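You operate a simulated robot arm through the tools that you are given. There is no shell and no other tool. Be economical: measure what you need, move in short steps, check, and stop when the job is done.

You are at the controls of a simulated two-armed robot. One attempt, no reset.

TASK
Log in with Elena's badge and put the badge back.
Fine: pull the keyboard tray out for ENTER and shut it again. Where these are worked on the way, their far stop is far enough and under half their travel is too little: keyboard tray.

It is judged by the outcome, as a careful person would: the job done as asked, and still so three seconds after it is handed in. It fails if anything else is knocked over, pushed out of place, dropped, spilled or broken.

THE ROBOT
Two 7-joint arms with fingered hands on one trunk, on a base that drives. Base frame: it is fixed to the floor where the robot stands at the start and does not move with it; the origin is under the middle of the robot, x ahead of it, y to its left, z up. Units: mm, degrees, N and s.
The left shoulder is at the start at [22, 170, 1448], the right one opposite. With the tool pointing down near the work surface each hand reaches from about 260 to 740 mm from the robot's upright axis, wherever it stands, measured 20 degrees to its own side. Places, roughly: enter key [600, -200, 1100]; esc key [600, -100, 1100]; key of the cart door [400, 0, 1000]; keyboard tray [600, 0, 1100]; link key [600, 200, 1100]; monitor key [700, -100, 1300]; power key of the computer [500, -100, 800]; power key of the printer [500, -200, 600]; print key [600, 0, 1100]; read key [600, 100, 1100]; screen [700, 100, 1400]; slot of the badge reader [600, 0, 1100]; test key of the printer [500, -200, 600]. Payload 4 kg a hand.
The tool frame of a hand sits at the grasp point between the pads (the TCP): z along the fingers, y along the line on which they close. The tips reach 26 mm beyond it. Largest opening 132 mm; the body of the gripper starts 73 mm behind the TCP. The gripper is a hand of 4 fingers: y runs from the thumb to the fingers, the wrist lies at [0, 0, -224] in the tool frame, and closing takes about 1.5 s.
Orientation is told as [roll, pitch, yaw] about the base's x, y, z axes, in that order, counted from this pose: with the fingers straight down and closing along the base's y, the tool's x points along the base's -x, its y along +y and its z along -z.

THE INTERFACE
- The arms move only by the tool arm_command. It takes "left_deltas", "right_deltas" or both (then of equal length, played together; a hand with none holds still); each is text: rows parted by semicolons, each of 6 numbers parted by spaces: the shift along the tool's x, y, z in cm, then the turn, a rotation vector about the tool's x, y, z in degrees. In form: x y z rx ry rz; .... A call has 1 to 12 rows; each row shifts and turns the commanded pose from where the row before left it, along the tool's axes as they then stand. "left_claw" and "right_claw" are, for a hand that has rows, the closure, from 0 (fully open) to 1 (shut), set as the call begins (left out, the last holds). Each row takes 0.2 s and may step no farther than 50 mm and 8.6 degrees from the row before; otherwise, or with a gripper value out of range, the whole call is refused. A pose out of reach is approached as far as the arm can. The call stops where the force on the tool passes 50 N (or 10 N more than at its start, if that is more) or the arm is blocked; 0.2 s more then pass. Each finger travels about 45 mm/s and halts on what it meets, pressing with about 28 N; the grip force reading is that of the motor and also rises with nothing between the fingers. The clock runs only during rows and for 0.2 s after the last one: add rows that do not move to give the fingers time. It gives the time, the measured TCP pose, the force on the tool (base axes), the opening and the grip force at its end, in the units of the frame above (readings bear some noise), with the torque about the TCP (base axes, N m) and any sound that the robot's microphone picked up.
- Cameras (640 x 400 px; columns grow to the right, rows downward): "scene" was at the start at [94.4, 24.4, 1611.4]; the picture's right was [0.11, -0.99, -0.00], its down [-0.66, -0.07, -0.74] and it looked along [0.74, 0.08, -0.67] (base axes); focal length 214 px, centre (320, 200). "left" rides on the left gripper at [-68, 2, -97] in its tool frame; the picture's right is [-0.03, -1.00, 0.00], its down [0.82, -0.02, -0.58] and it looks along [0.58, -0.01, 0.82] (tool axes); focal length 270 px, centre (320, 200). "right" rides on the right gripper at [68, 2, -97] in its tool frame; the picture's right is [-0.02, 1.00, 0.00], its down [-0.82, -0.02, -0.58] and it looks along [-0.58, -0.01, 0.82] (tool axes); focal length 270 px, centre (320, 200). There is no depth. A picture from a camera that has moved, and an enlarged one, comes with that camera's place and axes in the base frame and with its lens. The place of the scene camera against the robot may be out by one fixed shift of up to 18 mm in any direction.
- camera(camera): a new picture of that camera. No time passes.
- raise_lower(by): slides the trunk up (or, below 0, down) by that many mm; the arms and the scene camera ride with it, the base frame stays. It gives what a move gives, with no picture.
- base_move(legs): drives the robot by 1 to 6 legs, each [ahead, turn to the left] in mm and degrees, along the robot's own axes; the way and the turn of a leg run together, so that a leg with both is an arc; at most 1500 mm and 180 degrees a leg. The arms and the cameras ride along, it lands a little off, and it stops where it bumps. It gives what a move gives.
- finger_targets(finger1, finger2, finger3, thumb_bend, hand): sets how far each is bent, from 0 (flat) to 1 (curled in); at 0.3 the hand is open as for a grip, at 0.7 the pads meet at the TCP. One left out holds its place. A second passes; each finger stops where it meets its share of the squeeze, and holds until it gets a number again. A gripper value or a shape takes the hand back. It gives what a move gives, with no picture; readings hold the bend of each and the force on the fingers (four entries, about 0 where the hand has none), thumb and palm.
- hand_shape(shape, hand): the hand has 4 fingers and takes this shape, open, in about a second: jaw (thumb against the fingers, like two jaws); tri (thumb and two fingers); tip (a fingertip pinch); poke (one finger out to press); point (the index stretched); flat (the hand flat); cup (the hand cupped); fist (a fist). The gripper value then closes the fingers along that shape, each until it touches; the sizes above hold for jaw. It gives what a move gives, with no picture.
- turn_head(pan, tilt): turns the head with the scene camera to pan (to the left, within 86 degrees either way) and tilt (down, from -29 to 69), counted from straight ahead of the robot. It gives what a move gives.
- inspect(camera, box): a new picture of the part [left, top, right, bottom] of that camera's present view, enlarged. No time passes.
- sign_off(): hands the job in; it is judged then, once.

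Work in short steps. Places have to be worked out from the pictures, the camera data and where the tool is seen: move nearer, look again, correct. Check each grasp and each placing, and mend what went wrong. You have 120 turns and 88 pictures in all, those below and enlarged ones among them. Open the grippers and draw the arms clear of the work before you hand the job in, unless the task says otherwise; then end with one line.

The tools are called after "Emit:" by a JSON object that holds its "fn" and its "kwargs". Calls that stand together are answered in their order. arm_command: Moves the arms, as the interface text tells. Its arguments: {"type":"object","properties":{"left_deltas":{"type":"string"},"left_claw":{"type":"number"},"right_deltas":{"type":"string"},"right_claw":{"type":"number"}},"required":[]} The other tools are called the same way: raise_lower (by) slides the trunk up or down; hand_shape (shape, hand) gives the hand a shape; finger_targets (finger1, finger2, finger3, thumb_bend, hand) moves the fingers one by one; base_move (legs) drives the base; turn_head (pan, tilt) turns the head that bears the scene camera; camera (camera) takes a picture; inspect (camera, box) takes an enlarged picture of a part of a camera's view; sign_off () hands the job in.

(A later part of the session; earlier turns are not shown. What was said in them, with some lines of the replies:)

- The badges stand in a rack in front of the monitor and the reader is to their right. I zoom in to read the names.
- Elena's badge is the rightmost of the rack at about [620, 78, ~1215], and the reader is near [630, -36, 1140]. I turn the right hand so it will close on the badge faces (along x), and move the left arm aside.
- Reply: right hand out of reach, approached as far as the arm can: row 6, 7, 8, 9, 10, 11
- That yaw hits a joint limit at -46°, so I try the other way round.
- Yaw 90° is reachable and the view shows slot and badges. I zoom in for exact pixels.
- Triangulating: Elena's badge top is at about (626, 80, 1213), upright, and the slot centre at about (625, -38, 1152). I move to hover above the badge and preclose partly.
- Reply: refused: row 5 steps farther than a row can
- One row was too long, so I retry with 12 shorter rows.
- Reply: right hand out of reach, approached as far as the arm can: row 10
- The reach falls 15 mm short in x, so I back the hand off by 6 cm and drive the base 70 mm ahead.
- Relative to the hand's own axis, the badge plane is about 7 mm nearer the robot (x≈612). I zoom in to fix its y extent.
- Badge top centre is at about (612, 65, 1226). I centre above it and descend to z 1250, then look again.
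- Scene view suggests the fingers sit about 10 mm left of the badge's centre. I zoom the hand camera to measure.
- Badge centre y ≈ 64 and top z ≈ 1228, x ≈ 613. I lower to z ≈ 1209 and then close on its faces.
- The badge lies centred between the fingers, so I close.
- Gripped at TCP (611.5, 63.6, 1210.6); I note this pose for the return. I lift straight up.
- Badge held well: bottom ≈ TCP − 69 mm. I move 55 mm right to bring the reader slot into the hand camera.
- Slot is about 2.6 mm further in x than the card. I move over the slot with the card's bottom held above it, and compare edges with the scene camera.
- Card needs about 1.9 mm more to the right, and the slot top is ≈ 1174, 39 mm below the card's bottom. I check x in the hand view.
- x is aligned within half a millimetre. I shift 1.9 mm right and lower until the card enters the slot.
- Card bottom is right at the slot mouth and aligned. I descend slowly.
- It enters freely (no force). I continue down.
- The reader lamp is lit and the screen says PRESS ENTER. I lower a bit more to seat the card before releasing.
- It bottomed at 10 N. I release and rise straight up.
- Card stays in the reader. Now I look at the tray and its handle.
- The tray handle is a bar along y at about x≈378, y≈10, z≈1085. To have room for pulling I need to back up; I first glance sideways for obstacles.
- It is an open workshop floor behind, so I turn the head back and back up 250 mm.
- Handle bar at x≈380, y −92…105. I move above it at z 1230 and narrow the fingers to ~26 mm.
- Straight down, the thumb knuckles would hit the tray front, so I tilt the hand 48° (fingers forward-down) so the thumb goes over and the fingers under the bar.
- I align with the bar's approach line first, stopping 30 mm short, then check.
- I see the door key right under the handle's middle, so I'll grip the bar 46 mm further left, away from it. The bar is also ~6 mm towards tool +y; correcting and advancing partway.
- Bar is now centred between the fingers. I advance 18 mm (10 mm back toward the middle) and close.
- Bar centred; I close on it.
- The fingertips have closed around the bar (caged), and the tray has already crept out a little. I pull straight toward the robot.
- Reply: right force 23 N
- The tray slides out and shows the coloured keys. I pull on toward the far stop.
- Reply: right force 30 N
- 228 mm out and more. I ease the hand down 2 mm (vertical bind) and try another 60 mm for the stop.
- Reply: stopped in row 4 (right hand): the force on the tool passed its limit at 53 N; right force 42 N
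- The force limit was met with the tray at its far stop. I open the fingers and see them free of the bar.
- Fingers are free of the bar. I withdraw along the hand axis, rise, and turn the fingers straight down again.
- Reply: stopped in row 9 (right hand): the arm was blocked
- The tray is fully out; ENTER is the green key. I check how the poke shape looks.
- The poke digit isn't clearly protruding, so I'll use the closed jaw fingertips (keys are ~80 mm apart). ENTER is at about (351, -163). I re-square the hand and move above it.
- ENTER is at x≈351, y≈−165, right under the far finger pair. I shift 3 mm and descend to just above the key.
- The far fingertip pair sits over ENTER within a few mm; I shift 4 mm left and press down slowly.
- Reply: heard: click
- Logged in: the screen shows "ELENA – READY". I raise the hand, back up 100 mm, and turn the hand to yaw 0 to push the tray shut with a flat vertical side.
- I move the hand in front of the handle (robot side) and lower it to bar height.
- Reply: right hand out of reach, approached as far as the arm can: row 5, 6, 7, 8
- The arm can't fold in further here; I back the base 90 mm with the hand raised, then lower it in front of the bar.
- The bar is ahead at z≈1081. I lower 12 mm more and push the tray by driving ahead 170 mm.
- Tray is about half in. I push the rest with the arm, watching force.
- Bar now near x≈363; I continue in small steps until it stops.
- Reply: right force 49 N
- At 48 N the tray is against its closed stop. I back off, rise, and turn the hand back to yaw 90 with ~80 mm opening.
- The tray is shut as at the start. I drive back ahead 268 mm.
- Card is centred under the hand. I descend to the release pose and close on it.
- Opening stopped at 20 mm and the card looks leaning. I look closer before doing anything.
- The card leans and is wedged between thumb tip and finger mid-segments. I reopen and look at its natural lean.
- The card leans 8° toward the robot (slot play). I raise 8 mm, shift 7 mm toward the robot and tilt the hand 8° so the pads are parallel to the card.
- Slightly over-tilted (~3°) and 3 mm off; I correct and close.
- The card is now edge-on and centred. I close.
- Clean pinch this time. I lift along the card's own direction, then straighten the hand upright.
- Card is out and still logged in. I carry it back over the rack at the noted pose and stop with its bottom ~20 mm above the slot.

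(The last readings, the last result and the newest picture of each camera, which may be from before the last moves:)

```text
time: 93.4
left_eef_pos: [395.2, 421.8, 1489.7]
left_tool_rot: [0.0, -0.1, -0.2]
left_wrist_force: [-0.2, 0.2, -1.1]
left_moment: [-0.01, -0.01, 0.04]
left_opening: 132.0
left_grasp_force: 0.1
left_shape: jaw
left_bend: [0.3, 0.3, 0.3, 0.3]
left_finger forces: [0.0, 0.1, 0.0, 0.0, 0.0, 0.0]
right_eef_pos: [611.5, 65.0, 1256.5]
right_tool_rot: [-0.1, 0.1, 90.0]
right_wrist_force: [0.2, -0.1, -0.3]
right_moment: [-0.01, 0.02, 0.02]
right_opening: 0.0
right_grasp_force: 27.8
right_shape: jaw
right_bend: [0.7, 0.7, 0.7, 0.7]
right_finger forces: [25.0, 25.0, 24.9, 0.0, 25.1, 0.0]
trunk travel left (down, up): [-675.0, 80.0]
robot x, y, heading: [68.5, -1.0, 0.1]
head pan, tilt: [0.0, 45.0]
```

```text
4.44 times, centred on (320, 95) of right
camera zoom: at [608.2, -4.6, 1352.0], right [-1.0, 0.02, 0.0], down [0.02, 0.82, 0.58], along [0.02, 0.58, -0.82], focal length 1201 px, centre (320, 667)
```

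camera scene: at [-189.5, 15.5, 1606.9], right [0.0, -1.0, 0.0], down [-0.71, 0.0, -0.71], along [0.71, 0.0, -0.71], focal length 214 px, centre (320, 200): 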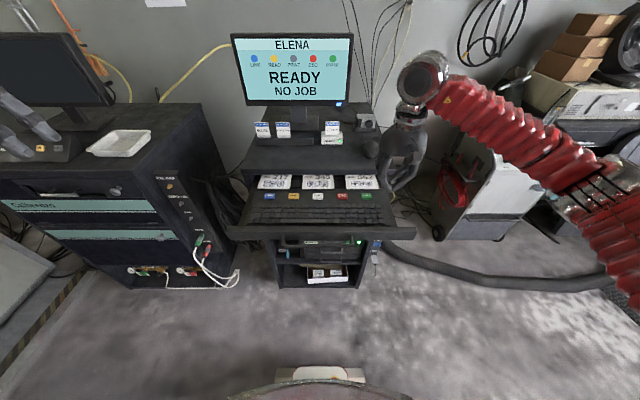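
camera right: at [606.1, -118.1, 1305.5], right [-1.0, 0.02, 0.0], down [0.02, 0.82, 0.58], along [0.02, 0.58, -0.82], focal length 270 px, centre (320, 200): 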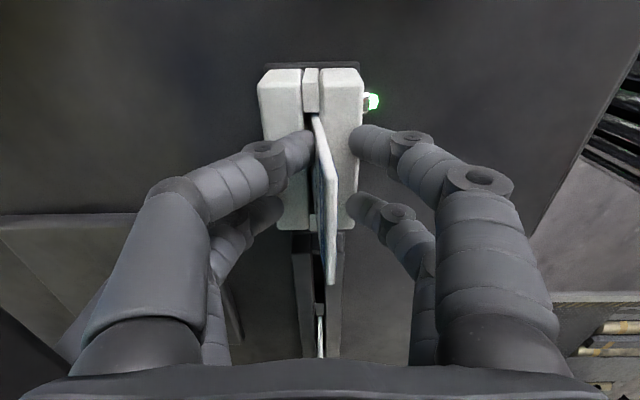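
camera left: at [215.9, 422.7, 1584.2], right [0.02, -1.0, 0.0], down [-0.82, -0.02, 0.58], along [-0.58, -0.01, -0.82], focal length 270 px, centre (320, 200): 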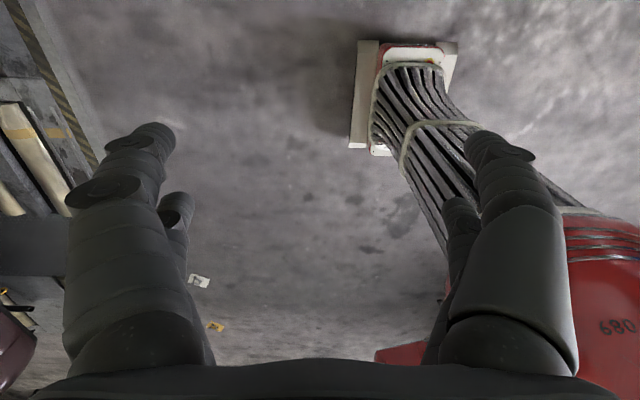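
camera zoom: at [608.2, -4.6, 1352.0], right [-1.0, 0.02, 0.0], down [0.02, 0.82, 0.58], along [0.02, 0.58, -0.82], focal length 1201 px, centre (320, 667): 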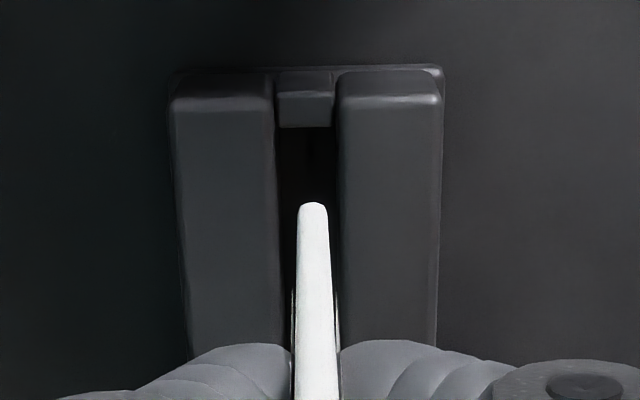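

Card is about 2 mm too far left for even spacing; x is good. I shift 1.8 mm right and lower it into the rack slot.

Emit:
{"fn": "arm_command", "kwargs": {"right_deltas": "0.18 0 0 0 0 0; 0 0 0.8 0 0 0; 0 0 0.6 0 0 0; 0 0 0.5 0 0 0; 0 0 0.4 0 0 0; 0 0 0.4 0 0 0; 0 0 0.4 0 0 0; 0 0 0 0 0 0"}}

Emit:
{"fn": "inspect", "kwargs": {"camera": "scene", "box": [250, 130, 350, 220]}}

```text
time: 95.2
left_eef_pos: [394.5, 419.7, 1488.4]
left_tool_rot: [0.0, 0.1, -0.2]
left_wrist_force: [-0.7, -0.4, 0.0]
left_moment: [0.0, 0.02, 0.01]
left_opening: 131.8
left_grasp_force: 0.0
left_shape: jaw
left_bend: [0.3, 0.3, 0.3, 0.3]
left_finger forces: [0.0, 0.1, 0.0, 0.0, 0.0, 0.1]
right_eef_pos: [611.3, 61.2, 1224.5]
right_tool_rot: [-0.1, 0.1, 90.0]
right_wrist_force: [0.4, -0.6, -1.0]
right_moment: [-0.03, 0.02, -0.01]
right_opening: 0.0
right_grasp_force: 27.7
right_shape: jaw
right_bend: [0.7, 0.7, 0.7, 0.7]
right_finger forces: [24.9, 25.0, 25.0, 0.1, 25.2, 0.1]
trunk travel left (down, up): [-675.0, 80.0]
robot x, y, heading: [70.2, -1.0, 0.2]
head pan, tilt: [0.0, 45.0]
```

```text
4.44 times, centred on (300, 175) of scene
camera zoom: at [160.0, 15.4, 1606.9], right [0.0, -1.0, 0.0], down [-0.71, 0.0, -0.71], along [0.71, 0.0, -0.71], focal length 953 px, centre (409, 311)
```

zoom: 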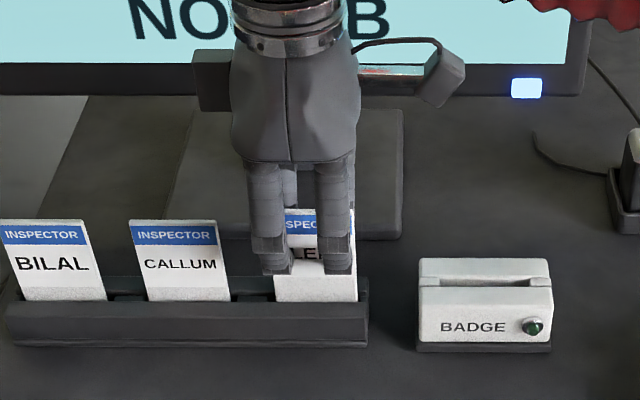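

Exactly at the right spacing and entering freely. I lower the last millimetres to the bottom.

Emit:
{"fn": "arm_command", "kwargs": {"right_deltas": "0 0 0.3 0 0 0; 0 0 0.2 0 0 0; 0 0 0.2 0 0 0; 0 0 0.15 0 0 0; 0 0 0 0 0 0"}}

```text
time: 96.4
left_eef_pos: [394.5, 420.8, 1489.9]
left_tool_rot: [0.0, 0.0, -0.1]
left_wrist_force: [-0.7, -0.2, -0.6]
left_moment: [-0.01, 0.0, 0.0]
left_opening: 131.4
left_grasp_force: 0.0
left_shape: jaw
left_bend: [0.3, 0.3, 0.3, 0.3]
left_finger forces: [0.0, 0.1, 0.0, 0.0, 0.0, 0.0]
right_eef_pos: [610.7, 61.7, 1216.4]
right_tool_rot: [-0.1, 0.1, 90.0]
right_wrist_force: [0.3, 0.2, -0.9]
right_moment: [0.02, -0.01, 0.0]
right_opening: 0.0
right_grasp_force: 28.4
right_shape: jaw
right_bend: [0.7, 0.7, 0.7, 0.7]
right_finger forces: [25.1, 25.0, 24.9, 0.0, 25.1, 0.0]
trunk travel left (down, up): [-675.0, 80.0]
robot x, y, heading: [67.4, -1.8, -0.1]
head pan, tilt: [0.0, 45.0]
```

Emit:
{"fn": "arm_command", "kwargs": {"right_deltas": "0 0 0.15 0 0 0; 0 0 0.15 0 0 0; 0 0 0.15 0 0 0; 0 0 0 0 0 0"}}

```text
time: 97.4
left_eef_pos: [394.2, 420.4, 1489.4]
left_tool_rot: [-0.1, 0.0, -0.1]
left_wrist_force: [0.4, -0.1, -0.5]
left_moment: [0.0, 0.02, -0.01]
left_opening: 132.0
left_grasp_force: 0.0
left_shape: jaw
left_bend: [0.3, 0.3, 0.3, 0.3]
left_finger forces: [0.0, 0.0, 0.1, 0.0, 0.1, 0.1]
right_eef_pos: [610.1, 62.0, 1213.7]
right_tool_rot: [-0.3, 0.0, 90.1]
right_wrist_force: [0.3, 0.4, 15.1]
right_moment: [-0.07, -0.04, 0.0]
right_opening: 0.0
right_grasp_force: 27.9
right_shape: jaw
right_bend: [0.7, 0.7, 0.7, 0.71]
right_finger forces: [27.3, 26.7, 26.9, 0.0, 28.3, 0.0]
trunk travel left (down, up): [-675.0, 80.0]
robot x, y, heading: [65.7, -0.5, -0.0]
head pan, tilt: [0.0, 45.0]
```

It is seated (15 N at the bottom). I release and rise clear.

Emit:
{"fn": "arm_command", "kwargs": {"right_deltas": "0 0 -0.1 0 0 0; 0 0 0 0 0 0; 0 0 0 0 0 0; 0 0 0 0 0 0; 0 0 0 0 0 0; 0 0 0 0 0 0", "right_claw": 0.4}}

Emit:
{"fn": "arm_command", "kwargs": {"right_deltas": "0 0 -1.5 0 0 0; 0 0 -3 0 0 0; 0 0 -3.5 0 0 0; 0 0 -3.5 0 0 0; 1 3 -1 0 0 0; 3 3 0 0 0 0; 3 3 0 0 0 0; 3 3 0 0 0 0; 3 3 0 0 0 0; 3 3 0 0 0 0; 0 0 0 0 0 0"}}

Emit:
{"fn": "camera", "kwargs": {"camera": "scene"}}

```text
time: 98.8
left_eef_pos: [396.6, 419.9, 1490.2]
left_tool_rot: [0.0, 0.0, -0.2]
left_wrist_force: [-0.1, 0.2, -0.6]
left_moment: [-0.02, 0.04, 0.0]
left_opening: 131.7
left_grasp_force: 0.0
left_shape: jaw
left_bend: [0.3, 0.3, 0.3, 0.3]
left_finger forces: [0.0, 0.0, 0.0, 0.0, 0.0, 0.1]
right_eef_pos: [612.6, 60.6, 1213.4]
right_tool_rot: [-0.1, 0.1, 90.0]
right_wrist_force: [0.1, 0.4, -0.1]
right_moment: [0.01, -0.05, -0.01]
right_opening: 78.6
right_grasp_force: 0.1
right_shape: jaw
right_bend: [0.71, 0.71, 0.71, 0.7]
right_finger forces: [0.0, 0.0, 0.1, 0.1, 0.0, 0.0]
trunk travel left (down, up): [-675.0, 80.0]
robot x, y, heading: [68.1, 0.6, -0.1]
head pan, tilt: [0.0, 45.0]
```

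```text
time: 101.2
left_eef_pos: [395.0, 423.0, 1488.8]
left_tool_rot: [0.0, 0.2, -0.2]
left_wrist_force: [0.5, 0.6, -0.5]
left_moment: [-0.01, 0.01, -0.01]
left_opening: 131.9
left_grasp_force: 0.0
left_shape: jaw
left_bend: [0.3, 0.3, 0.3, 0.3]
left_finger forces: [0.0, 0.1, 0.1, 0.1, 0.0, 0.0]
right_eef_pos: [430.8, -98.1, 1338.9]
right_tool_rot: [-0.1, 0.1, 90.0]
right_wrist_force: [0.1, 0.9, 0.2]
right_moment: [-0.02, 0.0, -0.03]
right_opening: 79.0
right_grasp_force: 0.0
right_shape: jaw
right_bend: [0.71, 0.71, 0.71, 0.7]
right_finger forces: [0.1, 0.1, 0.0, 0.0, 0.1, 0.1]
trunk travel left (down, up): [-675.0, 80.0]
robot x, y, heading: [67.0, 2.1, -0.0]
head pan, tilt: [0.0, 45.0]
```

```text
3 pictures are left
camera scene: at [160.6, 16.5, 1606.8], right [0.0, -1.0, 0.0], down [-0.71, 0.0, -0.71], along [0.71, 0.0, -0.71], focal length 214 px, centre (320, 200)
```

scene: 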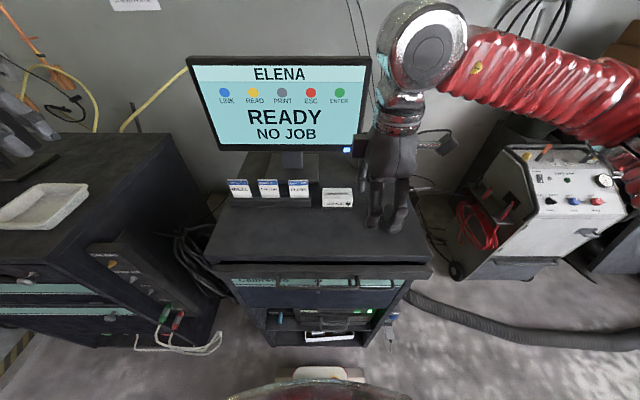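

Badge back in the rack, ELENA is logged in, tray shut. I back the robot off with hands raised and open, and check once more.

Emit:
{"fn": "arm_command", "kwargs": {"right_deltas": "3 0 -2 0 0 0; 3 0 -2 0 0 0; 3 0 -2 0 0 0; 0 0 0 0 0 0", "right_claw": 0}}

Emit:
{"fn": "base_move", "kwargs": {"legs": [[-150, 0]]}}

Emit:
{"fn": "inspect", "kwargs": {"camera": "scene", "box": [200, 40, 420, 290]}}

```text
time: 102.2
left_eef_pos: [394.4, 422.3, 1489.5]
left_tool_rot: [0.0, 0.1, -0.2]
left_wrist_force: [-0.3, 0.5, 0.2]
left_moment: [-0.03, -0.01, 0.0]
left_opening: 131.7
left_grasp_force: 0.1
left_shape: jaw
left_bend: [0.3, 0.3, 0.3, 0.3]
left_finger forces: [0.0, 0.0, 0.0, 0.0, 0.1, 0.0]
right_eef_pos: [432.0, -189.1, 1398.2]
right_tool_rot: [-0.1, 0.0, 90.0]
right_wrist_force: [0.0, 0.1, 0.0]
right_moment: [0.0, -0.04, 0.0]
right_opening: 132.1
right_grasp_force: 0.0
right_shape: jaw
right_bend: [0.3, 0.3, 0.3, 0.3]
right_finger forces: [0.0, 0.0, 0.0, 0.0, 0.0, 0.1]
trunk travel left (down, up): [-675.0, 80.0]
robot x, y, heading: [66.4, -1.5, 0.0]
head pan, tilt: [0.0, 45.0]
```

```text
time: 103.6
left_eef_pos: [243.8, 419.9, 1490.3]
left_tool_rot: [0.0, 0.0, -0.2]
left_wrist_force: [0.2, -0.5, 0.3]
left_moment: [0.02, -0.05, 0.02]
left_opening: 131.9
left_grasp_force: 0.1
left_shape: jaw
left_bend: [0.3, 0.3, 0.3, 0.3]
left_finger forces: [0.0, 0.0, 0.0, 0.0, 0.0, 0.0]
right_eef_pos: [277.3, -190.4, 1397.9]
right_tool_rot: [-0.1, 0.2, 90.1]
right_wrist_force: [-1.0, -0.2, 0.3]
right_moment: [-0.01, 0.01, 0.01]
right_opening: 132.0
right_grasp_force: 0.1
right_shape: jaw
right_bend: [0.3, 0.3, 0.3, 0.3]
right_finger forces: [0.1, 0.0, 0.0, 0.1, 0.0, 0.0]
trunk travel left (down, up): [-675.0, 80.0]
robot x, y, heading: [-83.1, 1.3, -0.2]
head pan, tilt: [0.0, 45.0]
```

```text
1.60 times, centred on (310, 165) of scene
camera zoom: at [7.5, 15.2, 1606.9], right [0.0, -1.0, 0.0], down [-0.71, 0.0, -0.71], along [0.71, 0.0, -0.71], focal length 343 px, centre (336, 256)
```

zoom: 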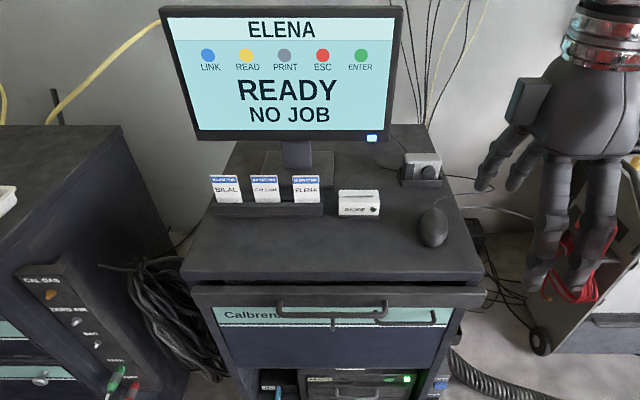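

Everything is in place: the badge stands in the rack, the tray is shut, and the screen shows ELENA / READY.

Emit:
{"fn": "sign_off", "kwargs": {}}

```text
The job is handed in.
```

Elena is logged in (the screen shows ELENA / READY), her badge is back in its rack slot, and the keyboard tray was pulled to its far stop for ENTER and shut again.
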